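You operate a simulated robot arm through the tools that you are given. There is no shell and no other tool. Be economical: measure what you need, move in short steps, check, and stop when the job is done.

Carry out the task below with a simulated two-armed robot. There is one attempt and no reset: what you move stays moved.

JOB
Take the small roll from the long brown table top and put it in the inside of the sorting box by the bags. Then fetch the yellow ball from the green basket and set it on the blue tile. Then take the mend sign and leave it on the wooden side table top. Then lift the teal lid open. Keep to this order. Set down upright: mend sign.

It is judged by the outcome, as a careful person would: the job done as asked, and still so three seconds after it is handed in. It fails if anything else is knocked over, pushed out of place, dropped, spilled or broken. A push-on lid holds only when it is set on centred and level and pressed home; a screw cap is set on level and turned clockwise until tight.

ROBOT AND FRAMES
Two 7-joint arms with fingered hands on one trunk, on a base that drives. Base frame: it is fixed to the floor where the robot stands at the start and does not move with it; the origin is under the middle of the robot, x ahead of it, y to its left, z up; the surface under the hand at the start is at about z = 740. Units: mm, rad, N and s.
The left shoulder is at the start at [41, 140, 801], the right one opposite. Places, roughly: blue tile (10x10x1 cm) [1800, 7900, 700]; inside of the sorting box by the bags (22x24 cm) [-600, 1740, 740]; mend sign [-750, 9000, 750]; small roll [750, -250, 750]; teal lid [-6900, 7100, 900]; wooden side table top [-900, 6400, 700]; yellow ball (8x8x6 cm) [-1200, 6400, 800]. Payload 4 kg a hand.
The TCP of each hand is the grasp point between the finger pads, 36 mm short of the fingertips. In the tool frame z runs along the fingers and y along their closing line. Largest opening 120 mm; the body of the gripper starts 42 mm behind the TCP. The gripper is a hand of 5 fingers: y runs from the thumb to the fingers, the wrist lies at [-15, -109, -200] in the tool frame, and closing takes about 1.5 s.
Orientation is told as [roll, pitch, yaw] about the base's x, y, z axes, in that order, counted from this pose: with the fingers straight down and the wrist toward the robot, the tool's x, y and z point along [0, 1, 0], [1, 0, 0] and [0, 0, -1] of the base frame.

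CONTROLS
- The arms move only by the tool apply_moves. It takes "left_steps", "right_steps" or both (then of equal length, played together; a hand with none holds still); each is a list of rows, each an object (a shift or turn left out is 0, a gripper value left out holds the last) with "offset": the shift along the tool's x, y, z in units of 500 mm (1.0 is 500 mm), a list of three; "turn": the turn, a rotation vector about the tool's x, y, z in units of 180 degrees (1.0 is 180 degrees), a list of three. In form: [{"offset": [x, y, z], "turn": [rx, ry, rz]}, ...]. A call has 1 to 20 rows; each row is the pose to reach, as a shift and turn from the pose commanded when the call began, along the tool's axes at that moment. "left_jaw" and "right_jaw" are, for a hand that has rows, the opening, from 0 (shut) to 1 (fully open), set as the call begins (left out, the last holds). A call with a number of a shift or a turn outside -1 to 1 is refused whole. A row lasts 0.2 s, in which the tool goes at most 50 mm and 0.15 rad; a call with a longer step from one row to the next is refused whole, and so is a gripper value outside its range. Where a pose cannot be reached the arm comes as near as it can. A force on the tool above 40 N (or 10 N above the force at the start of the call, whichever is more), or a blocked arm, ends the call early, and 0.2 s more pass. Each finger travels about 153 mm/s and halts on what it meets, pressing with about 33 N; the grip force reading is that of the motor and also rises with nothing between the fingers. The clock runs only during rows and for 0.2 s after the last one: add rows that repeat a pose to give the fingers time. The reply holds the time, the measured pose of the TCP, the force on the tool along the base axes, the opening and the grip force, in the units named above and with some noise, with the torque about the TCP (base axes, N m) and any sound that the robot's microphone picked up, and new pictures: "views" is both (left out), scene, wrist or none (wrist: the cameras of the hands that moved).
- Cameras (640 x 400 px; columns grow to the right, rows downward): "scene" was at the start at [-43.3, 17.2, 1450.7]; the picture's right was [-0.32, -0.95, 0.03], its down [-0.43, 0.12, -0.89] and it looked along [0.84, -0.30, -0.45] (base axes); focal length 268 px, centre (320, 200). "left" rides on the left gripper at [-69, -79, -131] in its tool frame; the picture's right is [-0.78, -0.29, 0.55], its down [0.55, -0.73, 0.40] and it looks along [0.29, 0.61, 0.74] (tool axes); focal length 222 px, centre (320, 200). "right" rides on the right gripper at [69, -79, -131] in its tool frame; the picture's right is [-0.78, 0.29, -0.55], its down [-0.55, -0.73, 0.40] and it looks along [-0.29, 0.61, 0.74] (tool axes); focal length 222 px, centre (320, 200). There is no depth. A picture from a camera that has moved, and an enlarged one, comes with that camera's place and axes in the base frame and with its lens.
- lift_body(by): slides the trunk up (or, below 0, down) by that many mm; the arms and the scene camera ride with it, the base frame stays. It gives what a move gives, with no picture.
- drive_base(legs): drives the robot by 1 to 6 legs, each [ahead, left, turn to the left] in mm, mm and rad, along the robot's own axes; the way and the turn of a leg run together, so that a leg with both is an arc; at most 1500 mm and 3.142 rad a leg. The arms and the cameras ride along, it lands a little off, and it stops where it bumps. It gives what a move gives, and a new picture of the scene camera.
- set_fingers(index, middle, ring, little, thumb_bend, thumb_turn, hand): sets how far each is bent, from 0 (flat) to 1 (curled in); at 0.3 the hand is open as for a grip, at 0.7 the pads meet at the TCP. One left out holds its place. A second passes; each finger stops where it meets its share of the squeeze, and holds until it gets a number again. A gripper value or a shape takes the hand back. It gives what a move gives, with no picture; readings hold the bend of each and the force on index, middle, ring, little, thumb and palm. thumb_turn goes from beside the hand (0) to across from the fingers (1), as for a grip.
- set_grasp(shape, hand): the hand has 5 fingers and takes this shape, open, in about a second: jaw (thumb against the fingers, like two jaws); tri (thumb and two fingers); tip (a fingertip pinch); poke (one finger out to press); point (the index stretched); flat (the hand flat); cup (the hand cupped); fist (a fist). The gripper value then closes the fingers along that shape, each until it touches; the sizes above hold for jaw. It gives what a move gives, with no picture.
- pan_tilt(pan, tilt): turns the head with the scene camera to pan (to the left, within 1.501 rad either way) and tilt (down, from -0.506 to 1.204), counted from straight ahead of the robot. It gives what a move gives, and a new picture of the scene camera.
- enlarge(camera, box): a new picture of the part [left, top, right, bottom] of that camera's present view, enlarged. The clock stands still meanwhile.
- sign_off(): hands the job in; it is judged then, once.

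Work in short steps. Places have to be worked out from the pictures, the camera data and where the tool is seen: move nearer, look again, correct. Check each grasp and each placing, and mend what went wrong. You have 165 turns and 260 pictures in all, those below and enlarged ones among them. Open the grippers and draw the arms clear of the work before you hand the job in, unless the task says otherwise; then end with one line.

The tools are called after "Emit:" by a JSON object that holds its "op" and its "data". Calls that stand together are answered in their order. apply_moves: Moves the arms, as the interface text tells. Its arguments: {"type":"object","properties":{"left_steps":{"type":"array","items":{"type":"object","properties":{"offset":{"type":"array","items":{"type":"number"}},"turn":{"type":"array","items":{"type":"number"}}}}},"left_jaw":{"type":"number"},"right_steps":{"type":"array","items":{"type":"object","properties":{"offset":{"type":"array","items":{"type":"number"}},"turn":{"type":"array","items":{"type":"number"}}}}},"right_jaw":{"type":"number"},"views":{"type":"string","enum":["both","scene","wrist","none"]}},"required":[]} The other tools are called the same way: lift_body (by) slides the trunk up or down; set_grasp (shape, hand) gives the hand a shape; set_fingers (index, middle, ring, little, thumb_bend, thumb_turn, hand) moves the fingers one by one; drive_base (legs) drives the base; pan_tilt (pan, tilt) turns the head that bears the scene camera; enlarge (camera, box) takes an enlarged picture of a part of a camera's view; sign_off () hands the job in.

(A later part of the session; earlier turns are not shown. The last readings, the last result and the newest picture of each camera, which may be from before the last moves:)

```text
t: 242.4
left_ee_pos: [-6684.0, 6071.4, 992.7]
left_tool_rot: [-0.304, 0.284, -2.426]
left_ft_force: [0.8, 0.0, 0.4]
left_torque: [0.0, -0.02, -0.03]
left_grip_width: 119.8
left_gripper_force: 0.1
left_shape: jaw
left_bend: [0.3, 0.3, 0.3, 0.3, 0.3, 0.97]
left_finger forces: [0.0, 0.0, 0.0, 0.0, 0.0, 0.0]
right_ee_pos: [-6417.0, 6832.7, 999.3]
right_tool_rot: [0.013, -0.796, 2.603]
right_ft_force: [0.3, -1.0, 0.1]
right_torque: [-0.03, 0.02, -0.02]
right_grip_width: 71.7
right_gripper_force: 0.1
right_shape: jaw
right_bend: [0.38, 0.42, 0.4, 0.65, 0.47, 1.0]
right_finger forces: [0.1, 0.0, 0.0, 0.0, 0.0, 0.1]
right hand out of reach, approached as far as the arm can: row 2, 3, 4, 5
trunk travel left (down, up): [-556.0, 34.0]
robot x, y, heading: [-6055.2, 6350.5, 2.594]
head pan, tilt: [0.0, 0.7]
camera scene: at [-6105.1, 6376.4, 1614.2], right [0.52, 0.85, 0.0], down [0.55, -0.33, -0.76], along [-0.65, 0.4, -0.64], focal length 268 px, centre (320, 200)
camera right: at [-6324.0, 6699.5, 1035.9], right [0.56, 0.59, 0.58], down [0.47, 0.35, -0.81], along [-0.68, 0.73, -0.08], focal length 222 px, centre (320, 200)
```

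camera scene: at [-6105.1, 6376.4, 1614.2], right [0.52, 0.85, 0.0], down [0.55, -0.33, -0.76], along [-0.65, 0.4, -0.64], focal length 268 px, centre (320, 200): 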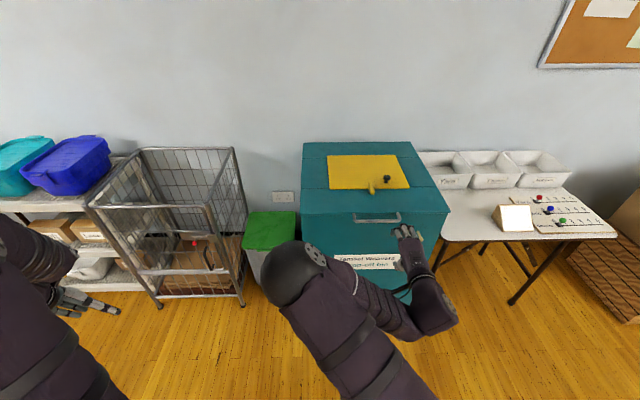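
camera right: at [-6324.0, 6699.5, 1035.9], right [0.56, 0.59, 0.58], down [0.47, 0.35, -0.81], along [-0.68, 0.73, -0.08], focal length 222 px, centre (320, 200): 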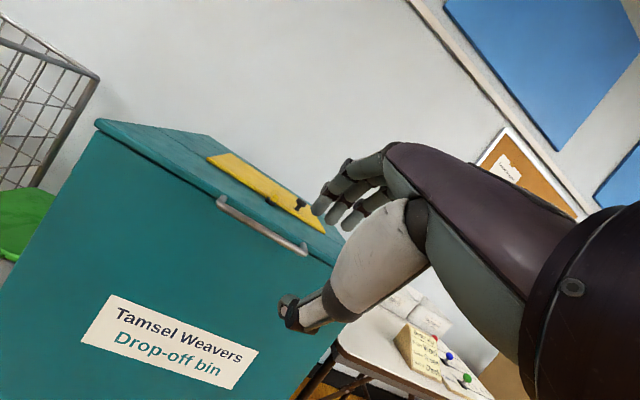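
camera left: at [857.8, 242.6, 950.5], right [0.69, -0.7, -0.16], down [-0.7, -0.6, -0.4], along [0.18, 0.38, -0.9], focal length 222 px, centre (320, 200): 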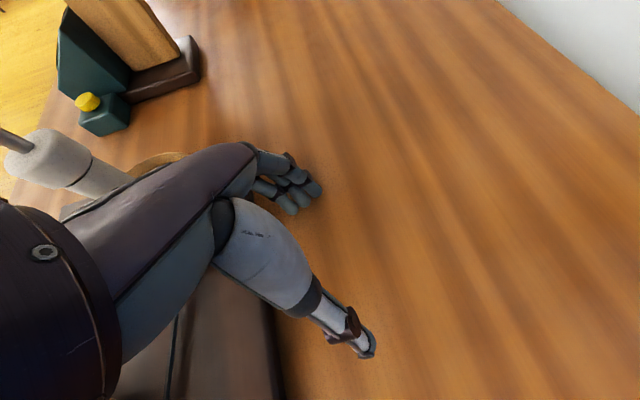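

The pose is now as wanted. I move to a pre-grasp 70 mm short of the bar along the finger direction.

Emit:
{"op": "apply_moves", "data": {"right_steps": [{"offset": [0.005, 0.042, 0.077]}, {"offset": [0.01, 0.084, 0.155]}, {"offset": [0.015, 0.126, 0.232]}, {"offset": [0.02, 0.168, 0.309]}, {"offset": [0.02, 0.168, 0.309]}], "right_jaw": 0.4}}

Emit:
{"op": "enlarge", "data": {"camera": "scene", "box": [300, 160, 480, 272]}}

Emit:
{"op": "enlarge", "data": {"camera": "right", "box": [160, 140, 400, 290]}}

```text
t: 243.6
left_ee_pos: [-6684.5, 6072.9, 993.8]
left_tool_rot: [-0.305, 0.283, -2.425]
left_ft_force: [0.0, -0.5, -0.1]
left_torque: [0.02, 0.0, 0.02]
left_grip_width: 119.9
left_gripper_force: 0.1
left_shape: jaw
left_bend: [0.3, 0.3, 0.3, 0.3, 0.3, 0.97]
left_finger forces: [0.1, 0.0, 0.0, 0.1, 0.0, 0.0]
right_ee_pos: [-6570.8, 6909.7, 952.4]
right_tool_rot: [0.014, -0.798, 2.602]
right_ft_force: [-0.1, 0.7, -0.2]
right_torque: [-0.02, -0.02, 0.05]
right_grip_width: 48.2
right_gripper_force: 0.1
right_shape: jaw
right_bend: [0.46, 0.5, 0.48, 0.7, 0.65, 1.0]
right_finger forces: [0.0, 0.1, 0.0, 0.0, 0.0, 0.0]
trunk travel left (down, up): [-556.0, 34.0]
robot x, y, heading: [-6057.9, 6352.3, 2.591]
head pan, tilt: [0.0, 0.7]
camera scene: at [-6104.8, 6376.4, 1614.3], right [0.52, 0.85, 0.0], down [0.55, -0.33, -0.77], along [-0.65, 0.4, -0.64], focal length 268 px, centre (320, 200)
camera right: at [-6477.1, 6776.3, 987.8], right [0.56, 0.59, 0.58], down [0.47, 0.35, -0.81], along [-0.68, 0.73, -0.08], focal length 222 px, centre (320, 200)
```

scene: 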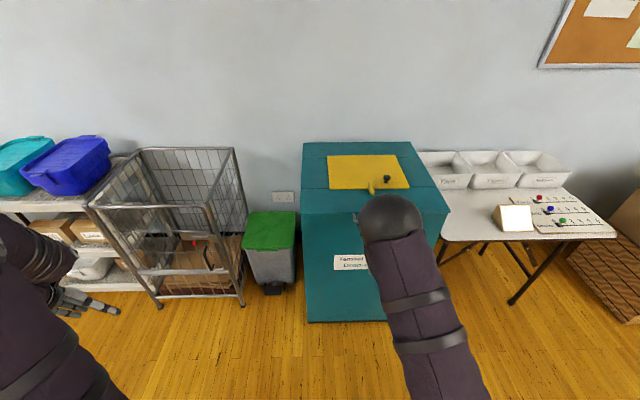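
right: 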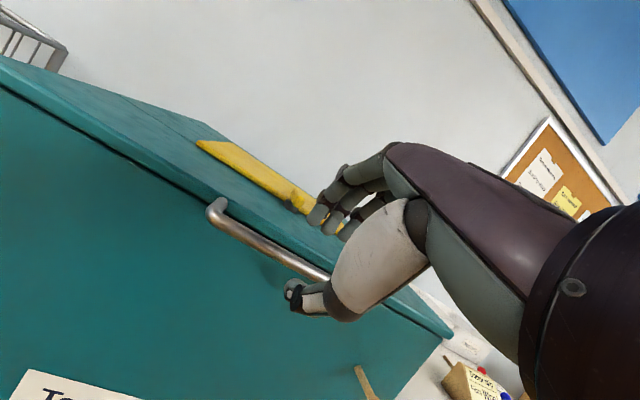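

```text
3.56 times, centred on (390, 216) of scene
camera zoom: at [-6104.8, 6376.4, 1614.3], right [0.52, 0.85, 0.0], down [0.55, -0.33, -0.77], along [-0.65, 0.4, -0.64], focal length 953 px, centre (71, 143)
```

zoom: 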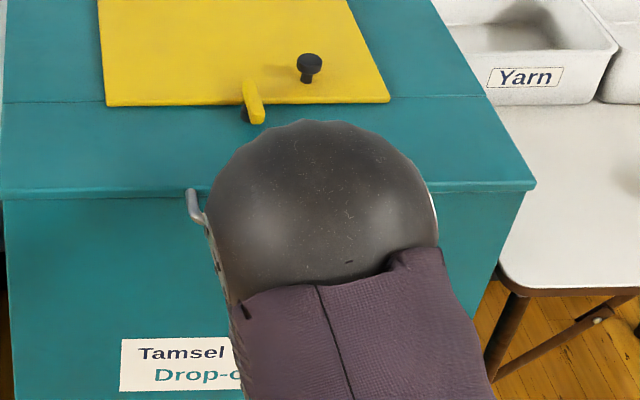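

```text
2.67 times, centred on (280, 215) of right
camera zoom: at [-6477.1, 6776.3, 987.8], right [0.56, 0.59, 0.58], down [0.47, 0.35, -0.81], along [-0.68, 0.73, -0.08], focal length 592 px, centre (427, 160)
```

zoom: 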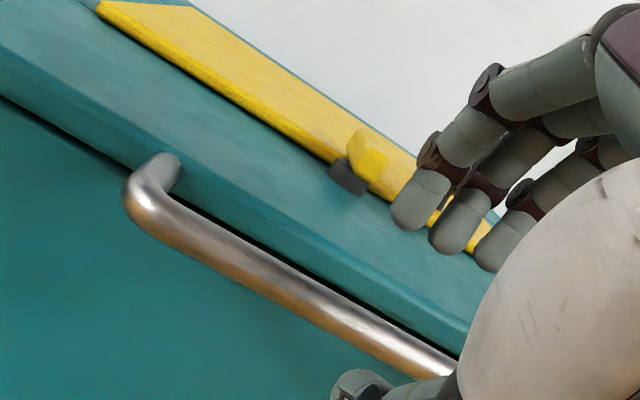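

The bar is confirmed at [-6611,6936,907] and lines up with the hand's axis. I narrow to ~33 mm and slide in along the fingers.

Emit:
{"op": "apply_moves", "data": {"right_steps": [{"offset": [0, -0.002, 0]}, {"offset": [0, -0.003, 0.03]}, {"offset": [0, -0.003, 0.06]}, {"offset": [0, -0.003, 0.09]}, {"offset": [0, -0.003, 0.11]}, {"offset": [0, -0.003, 0.128]}, {"offset": [0, -0.003, 0.128]}], "right_jaw": 0.27, "views": "none"}}

Emit:
{"op": "enlarge", "data": {"camera": "right", "box": [160, 140, 400, 290]}}

```text
t: 245.2
left_ee_pos: [-6681.7, 6070.9, 994.7]
left_tool_rot: [-0.307, 0.284, -2.424]
left_ft_force: [-0.2, -0.4, 0.3]
left_torque: [0.0, 0.0, 0.0]
left_grip_width: 119.9
left_gripper_force: 0.0
left_shape: jaw
left_bend: [0.3, 0.3, 0.3, 0.3, 0.3, 0.97]
left_finger forces: [0.0, 0.1, 0.0, 0.0, 0.0, 0.1]
right_ee_pos: [-6604.4, 6932.2, 911.0]
right_tool_rot: [0.015, -0.804, 2.601]
right_ft_force: [20.5, -11.5, 19.1]
right_torque: [0.65, 0.74, -0.26]
right_grip_width: 33.1
right_gripper_force: 0.2
right_shape: jaw
right_bend: [0.54, 0.57, 0.55, 0.71, 0.68, 1.0]
right_finger forces: [3.2, 25.2, 0.2, 0.0, 0.0, 0.1]
trunk travel left (down, up): [-556.0, 34.0]
robot x, y, heading: [-6061.9, 6345.2, 2.597]
head pan, tilt: [0.0, 0.7]
```

```text
2.67 times, centred on (280, 215) of right
camera zoom: at [-6510.6, 6797.4, 945.3], right [0.57, 0.59, 0.58], down [0.47, 0.35, -0.81], along [-0.68, 0.73, -0.07], focal length 592 px, centre (427, 160)
```

zoom: 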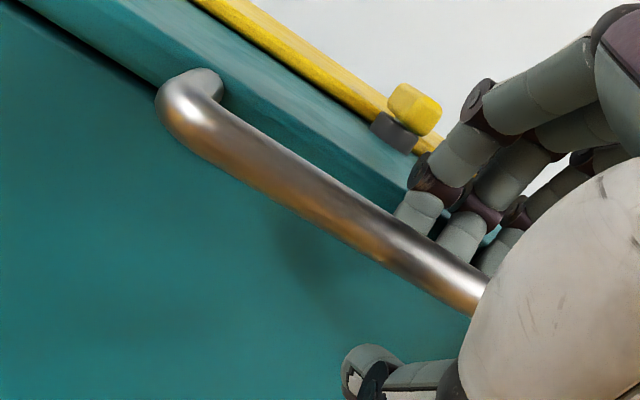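

The fingertips are now in the gap behind the bar, touching the lid's face. I close the hand on the bar.

Emit:
{"op": "apply_moves", "data": {"right_steps": [{"offset": [0, -0.004, -0.004]}, {"offset": [0, -0.004, -0.004]}, {"offset": [0, -0.004, -0.004]}, {"offset": [0, -0.004, -0.004]}, {"offset": [0, -0.004, -0.004]}, {"offset": [0, -0.004, -0.004]}], "right_jaw": 0, "views": "none"}}

Emit:
{"op": "enlarge", "data": {"camera": "right", "box": [160, 140, 400, 290]}}

```text
t: 246.6
left_ee_pos: [-6682.9, 6071.6, 993.3]
left_tool_rot: [-0.305, 0.281, -2.426]
left_ft_force: [-0.1, 0.0, -0.5]
left_torque: [0.06, 0.0, -0.01]
left_grip_width: 120.0
left_gripper_force: 0.1
left_shape: jaw
left_bend: [0.3, 0.3, 0.3, 0.3, 0.3, 0.97]
left_finger forces: [0.1, 0.0, 0.1, 0.0, 0.0, 0.0]
right_ee_pos: [-6603.5, 6930.0, 907.0]
right_tool_rot: [0.012, -0.795, 2.603]
right_ft_force: [18.4, -11.2, 3.3]
right_torque: [0.69, 0.79, -0.25]
right_grip_width: 9.0
right_gripper_force: 33.4
right_shape: jaw
right_bend: [0.59, 0.57, 0.6, 0.71, 0.72, 1.0]
right_finger forces: [0.0, 24.1, 0.1, 0.1, 10.5, 0.1]
trunk travel left (down, up): [-556.0, 34.0]
robot x, y, heading: [-6061.8, 6350.4, 2.6]
head pan, tilt: [0.0, 0.7]
```

```text
2.67 times, centred on (280, 215) of right
camera zoom: at [-6509.3, 6795.8, 942.3], right [0.56, 0.59, 0.58], down [0.47, 0.35, -0.81], along [-0.68, 0.73, -0.08], focal length 592 px, centre (427, 160)
```

zoom: 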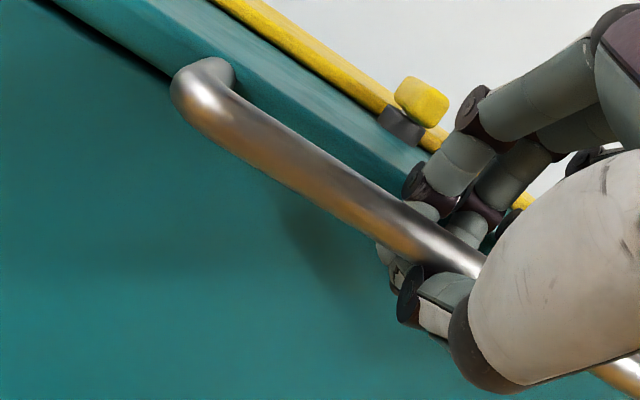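

The fingers wrap behind and beneath the bar. I lift gently.

Emit:
{"op": "apply_moves", "data": {"right_steps": [{"offset": [0, 0.014, -0.014]}, {"offset": [0, 0.028, -0.028]}, {"offset": [0, 0.043, -0.042]}, {"offset": [0, 0.057, -0.055]}, {"offset": [0, 0.057, -0.055]}], "views": "both"}}

```text
t: 247.8
left_ee_pos: [-6684.6, 6071.9, 994.4]
left_tool_rot: [-0.306, 0.284, -2.425]
left_ft_force: [0.0, -0.7, -0.1]
left_torque: [-0.01, -0.03, -0.03]
left_grip_width: 119.8
left_gripper_force: 0.1
left_shape: jaw
left_bend: [0.3, 0.3, 0.3, 0.3, 0.3, 0.97]
left_finger forces: [0.1, 0.0, 0.0, 0.1, 0.0, 0.1]
right_ee_pos: [-6605.4, 6931.3, 945.6]
right_tool_rot: [0.017, -0.798, 2.601]
right_ft_force: [11.0, -10.0, -1.5]
right_torque: [0.16, 0.17, -0.08]
right_grip_width: 7.7
right_gripper_force: 33.3
right_shape: jaw
right_bend: [0.59, 0.59, 0.6, 0.71, 0.73, 1.0]
right_finger forces: [0.1, 5.5, 0.0, 0.0, 9.7, 0.1]
trunk travel left (down, up): [-556.0, 34.0]
robot x, y, heading: [-6057.5, 6349.5, 2.596]
head pan, tilt: [0.0, 0.7]
camera scene: at [-6103.9, 6375.8, 1614.3], right [0.52, 0.85, 0.0], down [0.55, -0.33, -0.77], along [-0.65, 0.4, -0.64], focal length 268 px, centre (320, 200)
camera right: at [-6511.2, 6797.4, 981.6], right [0.56, 0.59, 0.58], down [0.47, 0.35, -0.81], along [-0.68, 0.73, -0.08], focal length 222 px, centre (320, 200)
```

scene: 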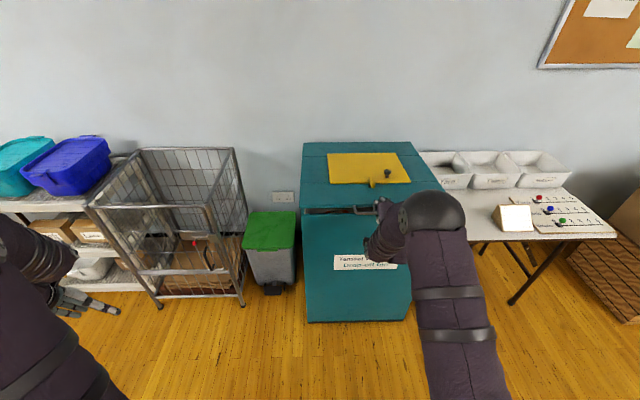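
right: 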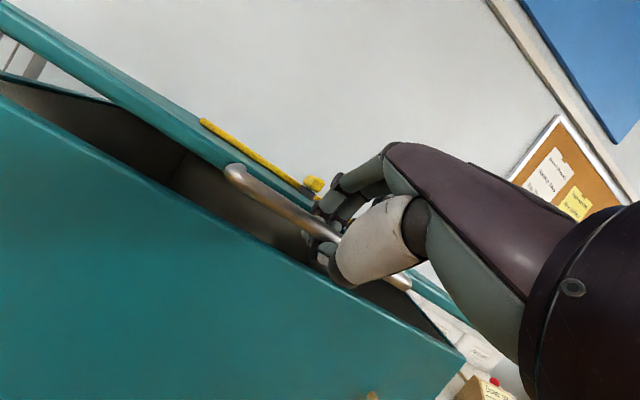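

The lid opens freely. I follow its arc up to about 0.5 rad.

Emit:
{"op": "apply_moves", "data": {"right_steps": [{"offset": [0, 0.063, -0.05]}, {"offset": [0, 0.128, -0.094]}, {"offset": [0, 0.196, -0.134]}, {"offset": [0, 0.266, -0.169]}, {"offset": [0, 0.338, -0.198]}, {"offset": [0, 0.424, -0.226]}, {"offset": [0, 0.424, -0.226]}], "views": "both"}}

```text
t: 249.4
left_ee_pos: [-6684.4, 6072.5, 993.2]
left_tool_rot: [-0.302, 0.282, -2.424]
left_ft_force: [-0.6, -0.2, 0.3]
left_torque: [0.01, 0.0, -0.02]
left_grip_width: 119.9
left_gripper_force: 0.1
left_shape: jaw
left_bend: [0.3, 0.3, 0.3, 0.3, 0.3, 0.97]
left_finger forces: [0.0, 0.0, 0.1, 0.1, 0.1, 0.1]
right_ee_pos: [-6662.8, 6970.2, 1176.7]
right_tool_rot: [0.016, -0.796, 2.602]
right_ft_force: [3.3, -4.1, -2.5]
right_torque: [0.0, -0.01, -0.02]
right_grip_width: 6.4
right_gripper_force: 32.9
right_shape: jaw
right_bend: [0.58, 0.59, 0.6, 0.71, 0.73, 1.0]
right_finger forces: [0.0, 0.0, 0.0, 0.0, 4.4, 0.0]
trunk travel left (down, up): [-556.0, 34.0]
robot x, y, heading: [-6059.6, 6352.0, 2.598]
head pan, tilt: [0.0, 0.7]
camera scene: at [-6105.0, 6376.7, 1614.2], right [0.52, 0.85, 0.0], down [0.55, -0.33, -0.76], along [-0.65, 0.4, -0.64], focal length 268 px, centre (320, 200)
camera right: at [-6569.2, 6835.5, 1212.3], right [0.56, 0.59, 0.58], down [0.47, 0.35, -0.81], along [-0.68, 0.73, -0.08], focal length 222 px, centre (320, 200)
```

scene: 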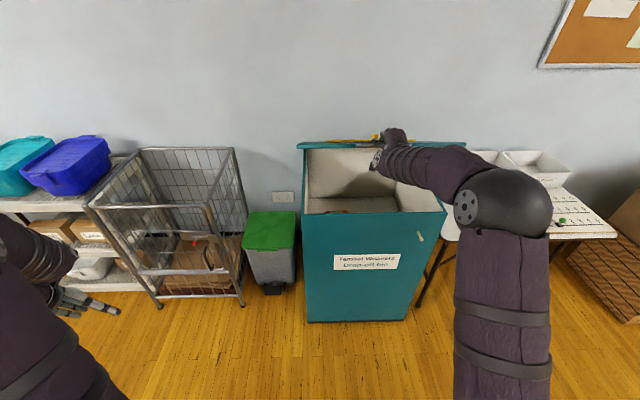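
right: 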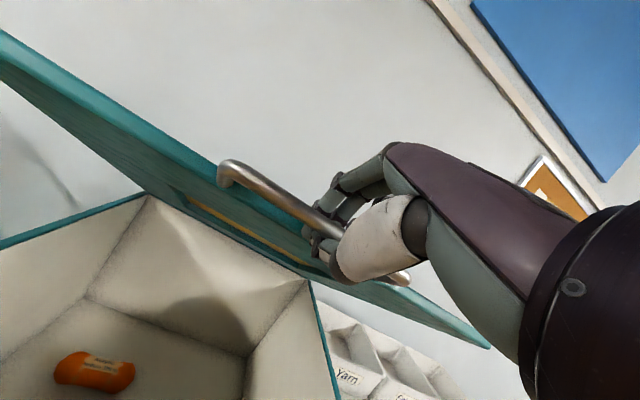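

Lid half up with very little force. I continue the arc to about 0.95 rad, pitching the hand forward a bit for reach.

Emit:
{"op": "apply_moves", "data": {"right_steps": [{"offset": [0, 0.087, -0.021], "turn": [-0.015, 0, 0]}, {"offset": [0, 0.1755, -0.0345], "turn": [-0.03, 0, 0]}, {"offset": [0, 0.265, -0.0413], "turn": [-0.05, 0, 0]}, {"offset": [0, 0.354, -0.0406], "turn": [-0.07, 0, 0]}, {"offset": [0, 0.444, -0.033], "turn": [-0.09, 0, 0]}, {"offset": [0, 0.499, -0.0246], "turn": [-0.1, 0, 0]}, {"offset": [0, 0.499, -0.0246], "turn": [-0.1, 0, 0]}], "views": "both"}}

```text
t: 251.0
left_ee_pos: [-6687.6, 6075.8, 991.9]
left_tool_rot: [-0.3, 0.283, -2.424]
left_ft_force: [0.4, -0.1, 0.4]
left_torque: [-0.02, -0.02, 0.02]
left_grip_width: 119.8
left_gripper_force: 0.1
left_shape: jaw
left_bend: [0.3, 0.3, 0.3, 0.3, 0.3, 0.97]
left_finger forces: [0.0, 0.0, 0.1, 0.0, 0.0, 0.0]
right_ee_pos: [-6775.8, 7045.3, 1341.7]
right_tool_rot: [0.027, -1.093, 2.587]
right_ft_force: [-13.8, 16.0, -25.6]
right_torque: [0.06, 0.15, 0.08]
right_grip_width: 6.5
right_gripper_force: 32.8
right_shape: jaw
right_bend: [0.73, 0.6, 0.6, 0.71, 0.73, 1.0]
right_finger forces: [0.0, 0.1, 0.0, 0.0, 26.3, 0.1]
right hand out of reach, approached as far as the arm can: row 5, 6, 7
trunk travel left (down, up): [-556.0, 34.0]
robot x, y, heading: [-6058.3, 6348.6, 2.599]
head pan, tilt: [0.0, 0.7]
camera scene: at [-6110.1, 6382.2, 1613.7], right [0.52, 0.85, 0.0], down [0.55, -0.34, -0.76], along [-0.65, 0.4, -0.65], focal length 268 px, centre (320, 200)
camera right: at [-6679.5, 6907.4, 1331.8], right [0.7, 0.5, 0.5], down [0.26, 0.47, -0.84], along [-0.66, 0.72, 0.2], focal length 222 px, centre (320, 200)
```

scene: 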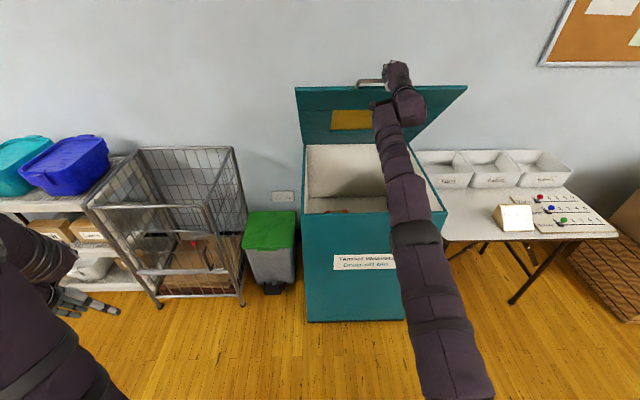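
right: 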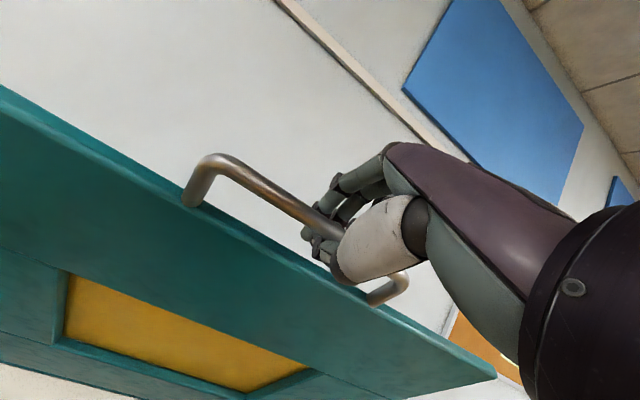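

The lid is at about 51° with the arm at full stretch. Earlier readings showed almost no load, so I loosen the fingers slightly (thumb still under the bar) to see whether the lid holds by itself.

Emit:
{"op": "apply_moves", "data": {"right_steps": [{"offset": [0, -0.01, -0.01]}, {"offset": [0, -0.01, -0.01]}, {"offset": [0, -0.01, -0.01]}, {"offset": [0, -0.01, -0.01]}, {"offset": [0, -0.01, -0.01]}], "right_jaw": 0.3, "views": "wrist"}}

```text
t: 252.2
left_ee_pos: [-6684.7, 6072.8, 992.9]
left_tool_rot: [-0.305, 0.283, -2.424]
left_ft_force: [0.0, 0.2, -0.2]
left_torque: [0.02, 0.0, -0.01]
left_grip_width: 120.0
left_gripper_force: 0.1
left_shape: jaw
left_bend: [0.3, 0.3, 0.3, 0.3, 0.3, 0.97]
left_finger forces: [0.1, 0.0, 0.1, 0.1, 0.0, 0.0]
right_ee_pos: [-6766.9, 7040.4, 1352.9]
right_tool_rot: [0.018, -1.11, 2.598]
right_ft_force: [4.5, -3.6, -0.6]
right_torque: [-0.07, -0.12, 0.01]
right_grip_width: 37.9
right_gripper_force: 0.1
right_shape: jaw
right_bend: [0.52, 0.55, 0.53, 0.71, 0.67, 1.0]
right_finger forces: [0.0, 0.0, 0.0, 0.0, 5.0, 0.0]
right hand out of reach, approached as far as the arm can: row 1
trunk travel left (down, up): [-556.0, 34.0]
robot x, y, heading: [-6057.7, 6347.5, 2.599]
head pan, tilt: [0.0, 0.7]
camera right: at [-6670.8, 6904.1, 1341.8], right [0.71, 0.5, 0.5], down [0.25, 0.48, -0.84], along [-0.66, 0.72, 0.22], focal length 222 px, centre (320, 200)
```

right: 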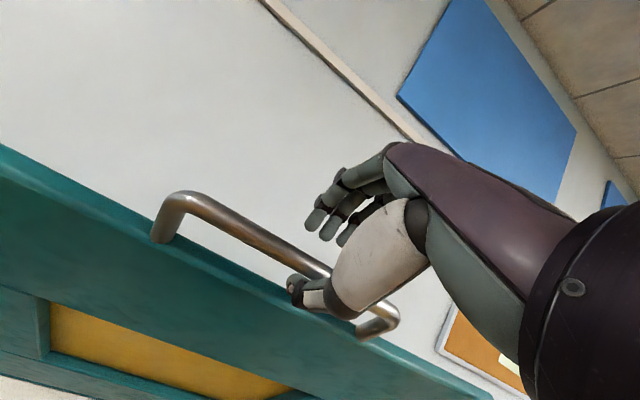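

Emit:
{"op": "apply_moves", "data": {"right_steps": [{"offset": [0, -0.012, 0.006]}, {"offset": [0, -0.024, 0.012]}, {"offset": [0, -0.024, 0.012]}, {"offset": [0, -0.024, 0.012]}], "views": "wrist"}}

```text
t: 253.2
left_ee_pos: [-6684.5, 6071.5, 994.7]
left_tool_rot: [-0.306, 0.284, -2.425]
left_ft_force: [0.9, -0.2, -0.9]
left_torque: [-0.01, -0.02, -0.03]
left_grip_width: 119.9
left_gripper_force: 0.0
left_shape: jaw
left_bend: [0.3, 0.3, 0.3, 0.3, 0.3, 0.97]
left_finger forces: [0.1, 0.1, 0.0, 0.0, 0.1, 0.1]
right_ee_pos: [-6761.2, 7045.5, 1341.9]
right_tool_rot: [0.024, -1.108, 2.593]
right_ft_force: [5.8, -8.8, 5.8]
right_torque: [-0.2, -0.03, 0.03]
right_grip_width: 35.4
right_gripper_force: 0.1
right_shape: jaw
right_bend: [0.52, 0.55, 0.53, 0.71, 0.71, 1.0]
right_finger forces: [0.0, 0.1, 0.1, 0.0, 14.5, 0.1]
right hand out of reach, approached as far as the arm can: row 1, 2
trunk travel left (down, up): [-556.0, 34.0]
robot x, y, heading: [-6059.0, 6351.4, 2.598]
head pan, tilt: [0.0, 0.7]
camera right: at [-6665.2, 6909.9, 1332.0], right [0.71, 0.5, 0.5], down [0.25, 0.48, -0.84], along [-0.66, 0.72, 0.22], focal length 222 px, centre (320, 200)
```

right: 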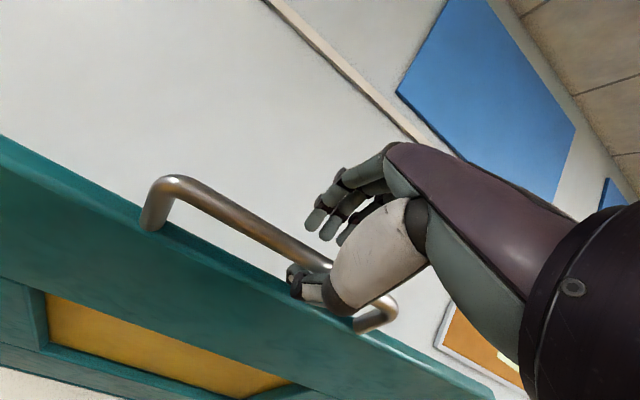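

The lid stayed put while my hand dropped, so its hinge holds it. To open it fully I release the bar, draw back and down, and bring the left arm in a little before driving closer.

Emit:
{"op": "apply_moves", "data": {"right_steps": [{"offset": [0, 0, 0]}, {"offset": [0, 0, 0]}, {"offset": [0, 0, 0]}, {"offset": [0, -0.0358, -0.0715]}, {"offset": [0, -0.0715, -0.143]}, {"offset": [0, -0.125, -0.2056]}, {"offset": [0, -0.219, -0.237]}, {"offset": [0, -0.3128, -0.268]}, {"offset": [0, -0.4068, -0.2996]}, {"offset": [0, -0.5006, -0.3308]}, {"offset": [0, -0.5946, -0.362]}, {"offset": [0, -0.6884, -0.3934]}], "right_jaw": 1, "views": "scene"}}

Emit:
{"op": "apply_moves", "data": {"left_steps": [{"offset": [-0.018, -0.08, 0.03]}, {"offset": [-0.036, -0.16, 0.06]}, {"offset": [-0.055, -0.24, 0.091]}, {"offset": [-0.073, -0.32, 0.122]}, {"offset": [-0.09, -0.39, 0.149]}, {"offset": [-0.104, -0.457, 0.174]}], "views": "none"}}

```text
t: 255.8
left_ee_pos: [-6683.0, 6071.1, 994.6]
left_tool_rot: [-0.308, 0.282, -2.427]
left_ft_force: [0.5, 0.0, -0.6]
left_torque: [0.0, -0.04, -0.01]
left_grip_width: 119.5
left_gripper_force: 0.1
left_shape: jaw
left_bend: [0.3, 0.3, 0.3, 0.3, 0.3, 0.97]
left_finger forces: [0.0, 0.0, 0.0, 0.1, 0.1, 0.0]
right_ee_pos: [-6757.8, 7046.0, 1346.6]
right_tool_rot: [0.023, -1.111, 2.59]
right_ft_force: [15.3, -7.4, 15.9]
right_torque: [0.32, 1.27, 0.25]
right_grip_width: 94.4
right_gripper_force: 0.1
right_shape: jaw
right_bend: [0.3, 0.3, 0.3, 0.3, 0.5, 0.98]
right_finger forces: [0.0, 0.0, 0.1, 0.1, 95.3, 0.0]
right hand out of reach, approached as far as the arm can: row 4, 5, 6, 7, 8, 9, 10, 11, 12
trunk travel left (down, up): [-556.0, 34.0]
robot x, y, heading: [-6058.9, 6351.5, 2.598]
head pan, tilt: [0.0, 0.7]
camera scene: at [-6100.6, 6374.1, 1614.4], right [0.52, 0.85, 0.0], down [0.55, -0.33, -0.77], along [-0.66, 0.4, -0.64], focal length 268 px, centre (320, 200)
```

scene: 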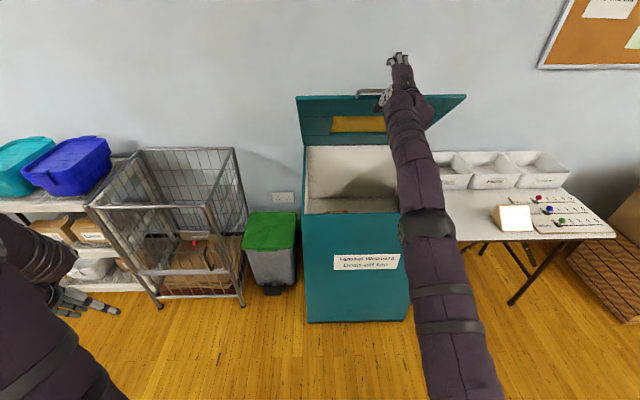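

```text
t: 257.2
left_ee_pos: [-6551.0, 6286.8, 994.6]
left_tool_rot: [-0.31, 0.281, -2.426]
left_ft_force: [0.4, 0.5, -0.3]
left_torque: [-0.02, 0.0, 0.02]
left_grip_width: 119.9
left_gripper_force: 0.1
left_shape: jaw
left_bend: [0.3, 0.3, 0.3, 0.3, 0.3, 0.97]
left_finger forces: [0.0, 0.1, 0.0, 0.1, 0.1, 0.1]
right_ee_pos: [-6758.4, 7046.7, 1346.9]
right_tool_rot: [0.024, -1.111, 2.59]
right_ft_force: [16.2, -7.1, 15.0]
right_torque: [0.33, 1.24, 0.23]
right_grip_width: 94.8
right_gripper_force: 0.0
right_shape: jaw
right_bend: [0.3, 0.3, 0.3, 0.3, 0.5, 0.98]
right_finger forces: [0.0, 0.0, 0.0, 0.0, 95.0, 0.1]
trunk travel left (down, up): [-556.0, 34.0]
robot x, y, heading: [-6058.6, 6349.9, 2.595]
head pan, tilt: [0.0, 0.7]
```

The thumb is pressing against the lid's edge and the pitched pose isn't reachable nearer in. I narrow the hand again and retreat with the pitch returning to -0.8.

Emit:
{"op": "apply_moves", "data": {"right_steps": [{"offset": [0, 0, 0]}, {"offset": [0, 0, 0]}, {"offset": [0, 0, 0]}, {"offset": [0, -0.018, -0.036], "turn": [0.01, 0, 0]}, {"offset": [0, -0.036, -0.0715], "turn": [0.025, 0, 0]}, {"offset": [0, -0.06, -0.12], "turn": [0.045, 0, 0]}, {"offset": [0, -0.09, -0.18], "turn": [0.065, 0, 0]}, {"offset": [0, -0.12, -0.24], "turn": [0.085, 0, 0]}, {"offset": [0, -0.12, -0.24], "turn": [0.1, 0, 0]}], "right_jaw": 0.4, "views": "both"}}

```text
t: 259.2
left_ee_pos: [-6554.4, 6287.4, 993.0]
left_tool_rot: [-0.304, 0.283, -2.425]
left_ft_force: [0.1, 0.2, 0.5]
left_torque: [-0.03, 0.01, 0.0]
left_grip_width: 120.0
left_gripper_force: 0.0
left_shape: jaw
left_bend: [0.3, 0.3, 0.3, 0.3, 0.3, 0.97]
left_finger forces: [0.0, 0.0, 0.0, 0.0, 0.0, 0.0]
right_ee_pos: [-6652.8, 6984.8, 1344.0]
right_tool_rot: [0.016, -0.796, 2.601]
right_ft_force: [0.3, 0.1, -0.1]
right_torque: [-0.02, 0.0, -0.02]
right_grip_width: 48.2
right_gripper_force: 0.0
right_shape: jaw
right_bend: [0.46, 0.5, 0.48, 0.7, 0.65, 1.0]
right_finger forces: [0.0, 0.1, 0.1, 0.0, 0.1, 0.0]
trunk travel left (down, up): [-556.0, 34.0]
robot x, y, heading: [-6059.0, 6347.5, 2.593]
head pan, tilt: [0.0, 0.7]
camera scene: at [-6106.1, 6377.1, 1614.1], right [0.52, 0.85, 0.0], down [0.55, -0.33, -0.76], along [-0.65, 0.4, -0.64], focal length 268 px, centre (320, 200)
camera right: at [-6559.1, 6851.6, 1380.0], right [0.56, 0.59, 0.58], down [0.47, 0.35, -0.81], along [-0.68, 0.73, -0.08], focal length 222 px, centre (320, 200)
```

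scene: 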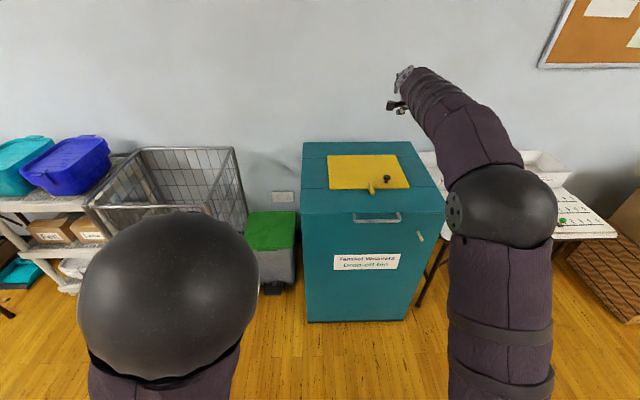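
right: 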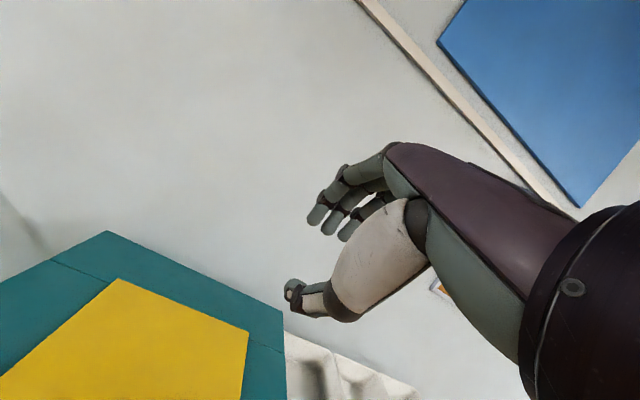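

The lid fell shut again once released, so it must be carried past vertical. New plan: stand ~200 mm nearer, lift it to ~60°, then push it past vertical by driving forward. I drive first (hand is well above the closed lid).

Emit:
{"op": "drive_base", "data": {"legs": [[195, 0, 0.01]]}}

```text
t: 260.7
left_ee_pos: [-6719.9, 6381.9, 992.5]
left_tool_rot: [-0.303, 0.285, -2.416]
left_ft_force: [0.1, -0.5, -0.7]
left_torque: [0.02, -0.02, 0.04]
left_grip_width: 119.9
left_gripper_force: 0.0
left_shape: jaw
left_bend: [0.3, 0.3, 0.3, 0.3, 0.3, 0.97]
left_finger forces: [0.1, 0.0, 0.1, 0.1, 0.0, 0.2]
right_ee_pos: [-6824.0, 7079.2, 1344.7]
right_tool_rot: [0.017, -0.795, 2.611]
right_ft_force: [-1.0, 0.4, 0.1]
right_torque: [-0.05, 0.0, -0.01]
right_grip_width: 48.2
right_gripper_force: 0.1
right_shape: jaw
right_bend: [0.46, 0.5, 0.48, 0.7, 0.65, 1.0]
right_finger forces: [0.0, 0.0, 0.0, 0.0, 0.0, 0.0]
trunk travel left (down, up): [-556.0, 34.0]
robot x, y, heading: [-6222.5, 6451.2, 2.609]
head pan, tilt: [0.0, 0.7]
camera scene: at [-6271.7, 6476.5, 1614.1], right [0.51, 0.86, 0.0], down [0.55, -0.33, -0.76], along [-0.66, 0.39, -0.65], focal length 268 px, centre (320, 200)
```

scene: 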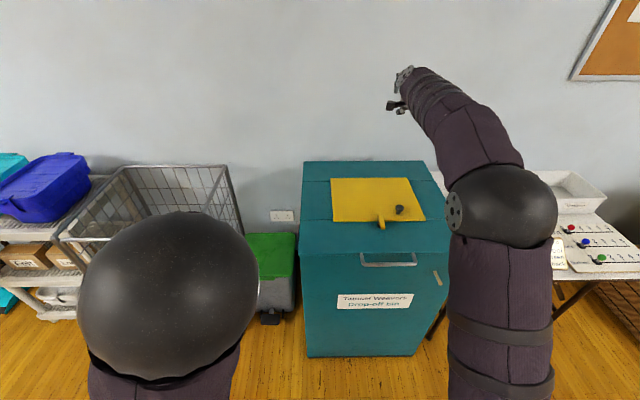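

The bar is now 581 mm ahead, in line with the right shoulder. I bring the hand back and down to the pre-grasp pose.

Emit:
{"op": "apply_moves", "data": {"right_steps": [{"offset": [0.003, -0.0773, -0.0503]}, {"offset": [0.006, -0.1546, -0.1005]}, {"offset": [0.009, -0.239, -0.1438]}, {"offset": [0.012, -0.3378, -0.159]}, {"offset": [0.015, -0.4368, -0.1599]}, {"offset": [0.018, -0.536, -0.1467]}, {"offset": [0.021, -0.628, -0.1264]}, {"offset": [0.024, -0.7174, -0.0948]}, {"offset": [0.027, -0.8027, -0.0532]}, {"offset": [0.03, -0.8782, 0.004]}, {"offset": [0.03, -0.9353, 0.06]}, {"offset": [0.03, -0.9838, 0.1076]}, {"offset": [0.03, -0.9838, 0.1076]}], "right_jaw": 0.27, "views": "wrist"}}

```text
t: 263.5
left_ee_pos: [-6719.3, 6381.6, 992.9]
left_tool_rot: [-0.304, 0.283, -2.415]
left_ft_force: [0.0, 0.6, -0.3]
left_torque: [-0.03, 0.02, 0.01]
left_grip_width: 119.7
left_gripper_force: 0.1
left_shape: jaw
left_bend: [0.3, 0.3, 0.3, 0.3, 0.3, 0.97]
left_finger forces: [0.1, 0.1, 0.0, 0.0, 0.0, 0.1]
right_ee_pos: [-6564.9, 6906.9, 955.1]
right_tool_rot: [0.016, -0.798, 2.613]
right_ft_force: [-0.4, -0.2, -0.9]
right_torque: [0.0, -0.02, 0.01]
right_grip_width: 32.4
right_gripper_force: 0.0
right_shape: jaw
right_bend: [0.53, 0.56, 0.55, 0.71, 0.68, 1.0]
right_finger forces: [0.1, 0.0, 0.0, 0.0, 0.0, 0.0]
right hand out of reach, approached as far as the arm can: row 9, 10, 11
trunk travel left (down, up): [-556.0, 34.0]
robot x, y, heading: [-6223.5, 6447.8, 2.606]
head pan, tilt: [0.0, 0.7]
camera right: at [-6470.5, 6773.5, 991.1], right [0.56, 0.59, 0.58], down [0.47, 0.36, -0.81], along [-0.69, 0.72, -0.08], focal length 222 px, centre (320, 200)
```

right: 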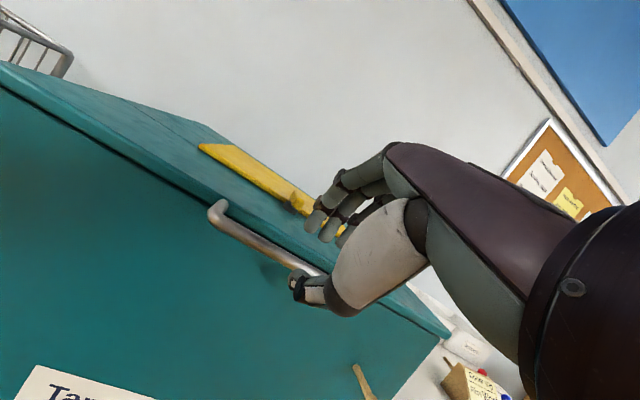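

Same relative position as before. I slide in and close on the bar.

Emit:
{"op": "apply_moves", "data": {"right_steps": [{"offset": [0, -0.003, 0.03]}, {"offset": [0, -0.003, 0.06]}, {"offset": [0, -0.003, 0.09]}, {"offset": [0, -0.003, 0.115]}, {"offset": [0, -0.003, 0.128]}, {"offset": [0, -0.003, 0.128]}], "views": "none"}}

Emit:
{"op": "apply_moves", "data": {"right_steps": [{"offset": [0, -0.004, -0.004]}, {"offset": [0, -0.004, -0.004]}, {"offset": [0, -0.004, -0.004]}, {"offset": [0, -0.004, -0.004]}, {"offset": [0, -0.004, -0.004]}, {"offset": [0, -0.004, -0.004]}], "right_jaw": 0, "views": "wrist"}}

```text
t: 264.9
left_ee_pos: [-6717.9, 6381.0, 993.8]
left_tool_rot: [-0.308, 0.283, -2.415]
left_ft_force: [-0.3, -0.1, 0.1]
left_torque: [-0.02, 0.0, -0.02]
left_grip_width: 120.2
left_gripper_force: 0.0
left_shape: jaw
left_bend: [0.3, 0.3, 0.3, 0.3, 0.3, 0.97]
left_finger forces: [0.1, 0.1, 0.0, 0.0, 0.0, 0.1]
right_ee_pos: [-6603.7, 6930.9, 911.2]
right_tool_rot: [0.015, -0.798, 2.61]
right_ft_force: [15.2, -8.2, 12.7]
right_torque: [0.42, 0.44, -0.29]
right_grip_width: 32.1
right_gripper_force: 0.1
right_shape: jaw
right_bend: [0.54, 0.58, 0.55, 0.71, 0.68, 1.0]
right_finger forces: [2.9, 17.5, 0.0, 0.0, 0.0, 0.0]
trunk travel left (down, up): [-556.0, 34.0]
robot x, y, heading: [-6223.2, 6450.5, 2.605]
head pan, tilt: [0.0, 0.7]
```

```text
t: 266.3
left_ee_pos: [-6718.9, 6381.0, 992.9]
left_tool_rot: [-0.306, 0.282, -2.416]
left_ft_force: [0.1, 0.1, -0.1]
left_torque: [0.03, -0.01, -0.01]
left_grip_width: 120.1
left_gripper_force: 0.1
left_shape: jaw
left_bend: [0.3, 0.3, 0.3, 0.3, 0.3, 0.97]
left_finger forces: [0.1, 0.0, 0.0, 0.0, 0.1, 0.0]
right_ee_pos: [-6604.6, 6930.1, 909.0]
right_tool_rot: [0.016, -0.796, 2.613]
right_ft_force: [9.9, -8.8, -5.7]
right_torque: [0.06, 0.04, -0.03]
right_grip_width: 3.8
right_gripper_force: 33.4
right_shape: jaw
right_bend: [0.59, 0.63, 0.63, 0.71, 0.72, 1.0]
right_finger forces: [0.0, 4.3, 0.1, 0.1, 7.2, 0.0]
trunk travel left (down, up): [-556.0, 34.0]
robot x, y, heading: [-6222.3, 6449.1, 2.603]
head pan, tilt: [0.0, 0.7]
camera right: at [-6508.2, 6796.7, 945.4], right [0.56, 0.59, 0.58], down [0.47, 0.36, -0.81], along [-0.69, 0.72, -0.08], focal length 222 px, centre (320, 200)
```

right: 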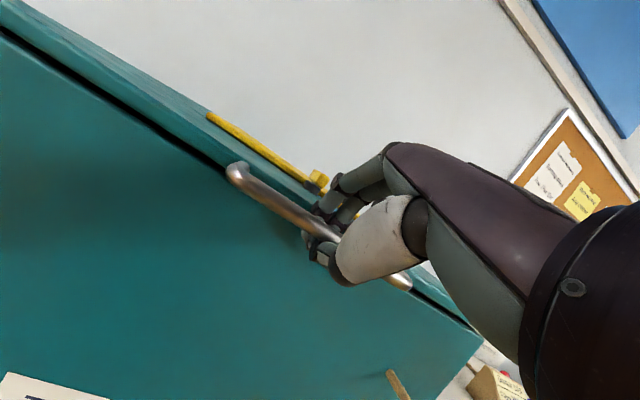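

Held. I lift along the arc (radius 558 mm) to about 55°.

Emit:
{"op": "apply_moves", "data": {"right_steps": [{"offset": [0, 0.0324, -0.0306]}, {"offset": [0, 0.101, -0.0878]}, {"offset": [0, 0.174, -0.1394]}, {"offset": [0, 0.2506, -0.1848]}, {"offset": [0, 0.331, -0.224]}, {"offset": [0, 0.4138, -0.257]}, {"offset": [0, 0.4994, -0.2828]}, {"offset": [0, 0.5866, -0.302]}, {"offset": [0, 0.6748, -0.314]}, {"offset": [0, 0.764, -0.319]}, {"offset": [0, 0.8532, -0.317]}, {"offset": [0, 0.9418, -0.3072]}, {"offset": [0, 0.997, -0.298]}, {"offset": [0, 0.997, -0.298]}], "views": "both"}}

```text
t: 269.3
left_ee_pos: [-6717.2, 6379.5, 993.8]
left_tool_rot: [-0.307, 0.283, -2.417]
left_ft_force: [0.0, 0.4, -0.2]
left_torque: [0.0, 0.02, -0.02]
left_grip_width: 119.8
left_gripper_force: 0.1
left_shape: jaw
left_bend: [0.3, 0.3, 0.3, 0.3, 0.3, 0.97]
left_finger forces: [0.1, 0.0, 0.0, 0.0, 0.0, 0.0]
right_ee_pos: [-6810.4, 7054.3, 1372.2]
right_tool_rot: [0.017, -0.801, 2.612]
right_ft_force: [8.8, -8.0, 10.6]
right_torque: [-0.06, 0.23, 0.23]
right_grip_width: 4.0
right_gripper_force: 32.9
right_shape: jaw
right_bend: [0.74, 0.61, 0.63, 0.71, 0.72, 1.0]
right_finger forces: [0.0, 0.1, 0.1, 0.0, 0.1, 0.1]
trunk travel left (down, up): [-556.0, 34.0]
robot x, y, heading: [-6223.9, 6449.3, 2.608]
head pan, tilt: [0.0, 0.7]
camera scene: at [-6267.7, 6473.2, 1614.4], right [0.51, 0.86, 0.0], down [0.55, -0.33, -0.77], along [-0.66, 0.39, -0.64], focal length 268 px, centre (320, 200)
camera right: at [-6715.0, 6921.2, 1408.3], right [0.56, 0.59, 0.58], down [0.46, 0.36, -0.81], along [-0.69, 0.72, -0.08], focal length 222 px, centre (320, 200)
```

scene: 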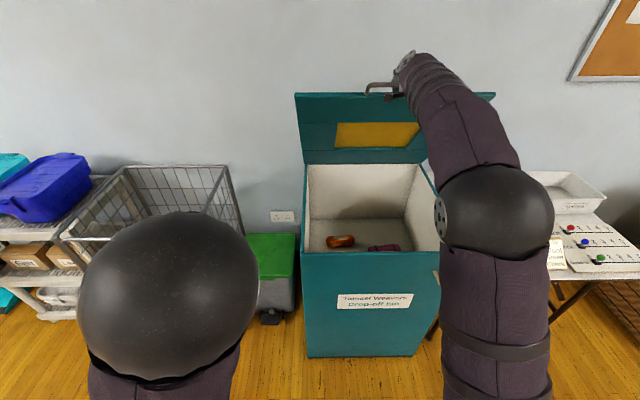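
right: 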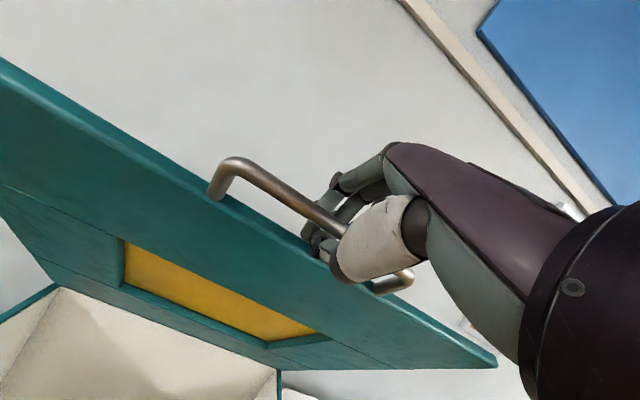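

Still within reach. I continue to about 68°.

Emit:
{"op": "apply_moves", "data": {"right_steps": [{"offset": [0, 0.0762, 0.018], "turn": [-0.015, 0, 0]}, {"offset": [0, 0.161, 0.0453], "turn": [-0.03, 0, 0]}, {"offset": [0, 0.2436, 0.0784], "turn": [-0.045, 0, 0]}, {"offset": [0, 0.2436, 0.0784], "turn": [-0.045, 0, 0]}], "views": "wrist"}}

```text
t: 270.3
left_ee_pos: [-6718.4, 6383.0, 992.2]
left_tool_rot: [-0.303, 0.282, -2.416]
left_ft_force: [0.3, -0.6, 0.1]
left_torque: [-0.03, 0.01, -0.01]
left_grip_width: 119.8
left_gripper_force: 0.0
left_shape: jaw
left_bend: [0.3, 0.3, 0.3, 0.3, 0.3, 0.97]
left_finger forces: [0.0, 0.0, 0.1, 0.1, 0.1, 0.1]
right_ee_pos: [-6901.8, 7103.2, 1417.7]
right_tool_rot: [0.008, -0.914, 2.626]
right_ft_force: [1.0, 4.0, -7.1]
right_torque: [0.08, 0.19, 0.14]
right_grip_width: 3.8
right_gripper_force: 32.9
right_shape: jaw
right_bend: [0.73, 0.61, 0.63, 0.71, 0.73, 1.0]
right_finger forces: [0.0, 0.0, 0.0, 0.0, 6.8, 0.0]
right hand out of reach, approached as far as the arm can: row 3, 4
trunk travel left (down, up): [-556.0, 34.0]
robot x, y, heading: [-6223.5, 6451.3, 2.6]
head pan, tilt: [0.0, 0.7]
camera right: at [-6803.8, 6969.6, 1436.4], right [0.61, 0.56, 0.56], down [0.38, 0.41, -0.83], along [-0.7, 0.72, 0.03], focal length 222 px, centre (320, 200)
```

right: 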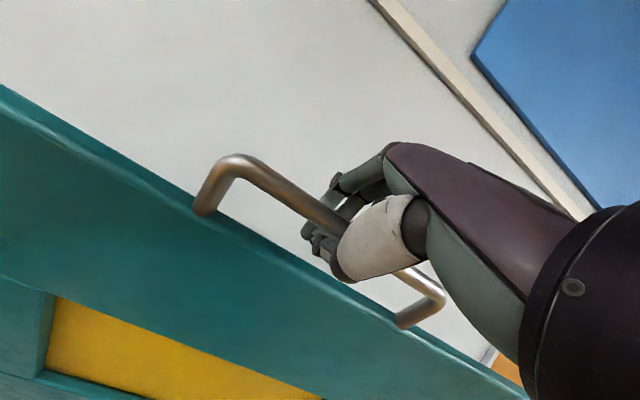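

At about 66° now. I combine short forward drives with small trunk lifts to follow the arc.

Emit:
{"op": "drive_base", "data": {"legs": [[25, 0, 0]]}}

Emit:
{"op": "lift_body", "data": {"by": 16}}

Emit:
{"op": "drive_base", "data": {"legs": [[35, 0, 0]]}}

```text
t: 271.1
left_ee_pos: [-6740.2, 6394.6, 993.0]
left_tool_rot: [-0.304, 0.283, -2.413]
left_ft_force: [-1.0, -0.3, -0.2]
left_torque: [0.02, -0.03, -0.01]
left_grip_width: 120.0
left_gripper_force: 0.0
left_shape: jaw
left_bend: [0.3, 0.3, 0.3, 0.3, 0.3, 0.97]
left_finger forces: [0.0, 0.0, 0.0, 0.0, 0.0, 0.0]
right_ee_pos: [-6925.4, 7113.6, 1422.5]
right_tool_rot: [0.008, -0.92, 2.631]
right_ft_force: [1.7, -0.9, -1.6]
right_torque: [0.03, 0.09, -0.02]
right_grip_width: 3.7
right_gripper_force: 33.0
right_shape: jaw
right_bend: [0.73, 0.61, 0.63, 0.71, 0.73, 1.0]
right_finger forces: [0.0, 0.1, 0.1, 0.0, 1.8, 0.0]
trunk travel left (down, up): [-556.0, 34.0]
robot x, y, heading: [-6245.0, 6462.0, 2.604]
head pan, tilt: [0.0, 0.7]
camera scene: at [-6292.9, 6488.8, 1614.2], right [0.51, 0.86, 0.0], down [0.55, -0.33, -0.76], along [-0.66, 0.39, -0.64], focal length 268 px, centre (320, 200)
```

scene: 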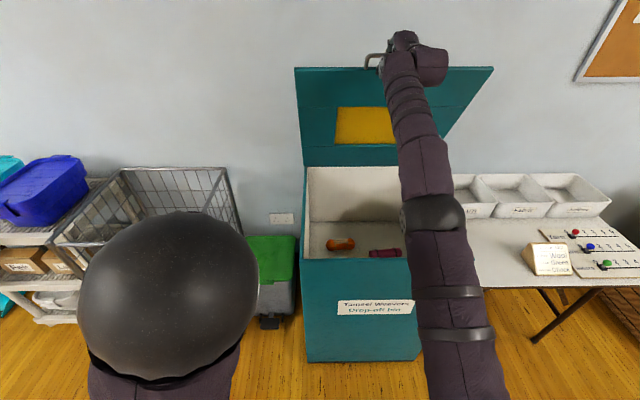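

```text
t: 271.8
left_ee_pos: [-6742.1, 6394.6, 1008.5]
left_tool_rot: [-0.302, 0.283, -2.414]
left_ft_force: [0.3, 0.4, 0.1]
left_torque: [0.02, 0.01, 0.0]
left_grip_width: 119.8
left_gripper_force: 0.1
left_shape: jaw
left_bend: [0.3, 0.3, 0.3, 0.3, 0.3, 0.97]
left_finger forces: [0.0, 0.0, 0.0, 0.0, 0.1, 0.0]
right_ee_pos: [-6926.5, 7115.8, 1433.2]
right_tool_rot: [0.007, -0.911, 2.625]
right_ft_force: [-5.4, 2.8, -16.4]
right_torque: [0.24, 0.4, 0.0]
right_grip_width: 3.4
right_gripper_force: 32.5
right_shape: jaw
right_bend: [0.73, 0.61, 0.63, 0.71, 0.73, 1.0]
right_finger forces: [0.0, 0.0, 0.0, 0.1, 15.3, 0.0]
trunk travel left (down, up): [-572.0, 18.0]
robot x, y, heading: [-6241.2, 6461.4, 2.606]
head pan, tilt: [0.0, 0.7]
```

```text
t: 272.6
left_ee_pos: [-6771.7, 6412.2, 1008.4]
left_tool_rot: [-0.303, 0.284, -2.415]
left_ft_force: [-0.8, -0.5, -0.1]
left_torque: [0.02, -0.03, 0.03]
left_grip_width: 119.8
left_gripper_force: 0.2
left_shape: jaw
left_bend: [0.3, 0.3, 0.3, 0.3, 0.3, 0.97]
left_finger forces: [0.1, 0.0, 0.0, 0.0, 0.0, 0.1]
right_ee_pos: [-6953.9, 7132.0, 1440.5]
right_tool_rot: [0.008, -0.921, 2.627]
right_ft_force: [0.9, -0.5, 0.1]
right_torque: [0.03, 0.06, 0.03]
right_grip_width: 3.3
right_gripper_force: 33.0
right_shape: jaw
right_bend: [0.73, 0.61, 0.63, 0.71, 0.73, 1.0]
right_finger forces: [0.0, 0.0, 0.1, 0.0, 1.2, 0.0]
trunk travel left (down, up): [-572.0, 18.0]
robot x, y, heading: [-6275.7, 6481.9, 2.604]
head pan, tilt: [0.0, 0.7]
camera scene: at [-6323.6, 6507.3, 1630.2], right [0.51, 0.86, 0.0], down [0.55, -0.33, -0.76], along [-0.66, 0.39, -0.65], focal length 268 px, centre (320, 200)
```

scene: 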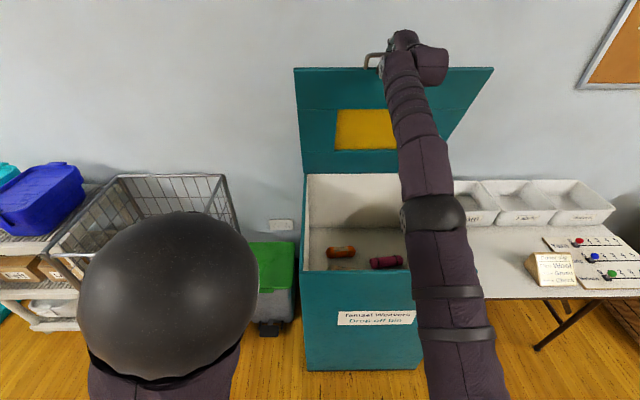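

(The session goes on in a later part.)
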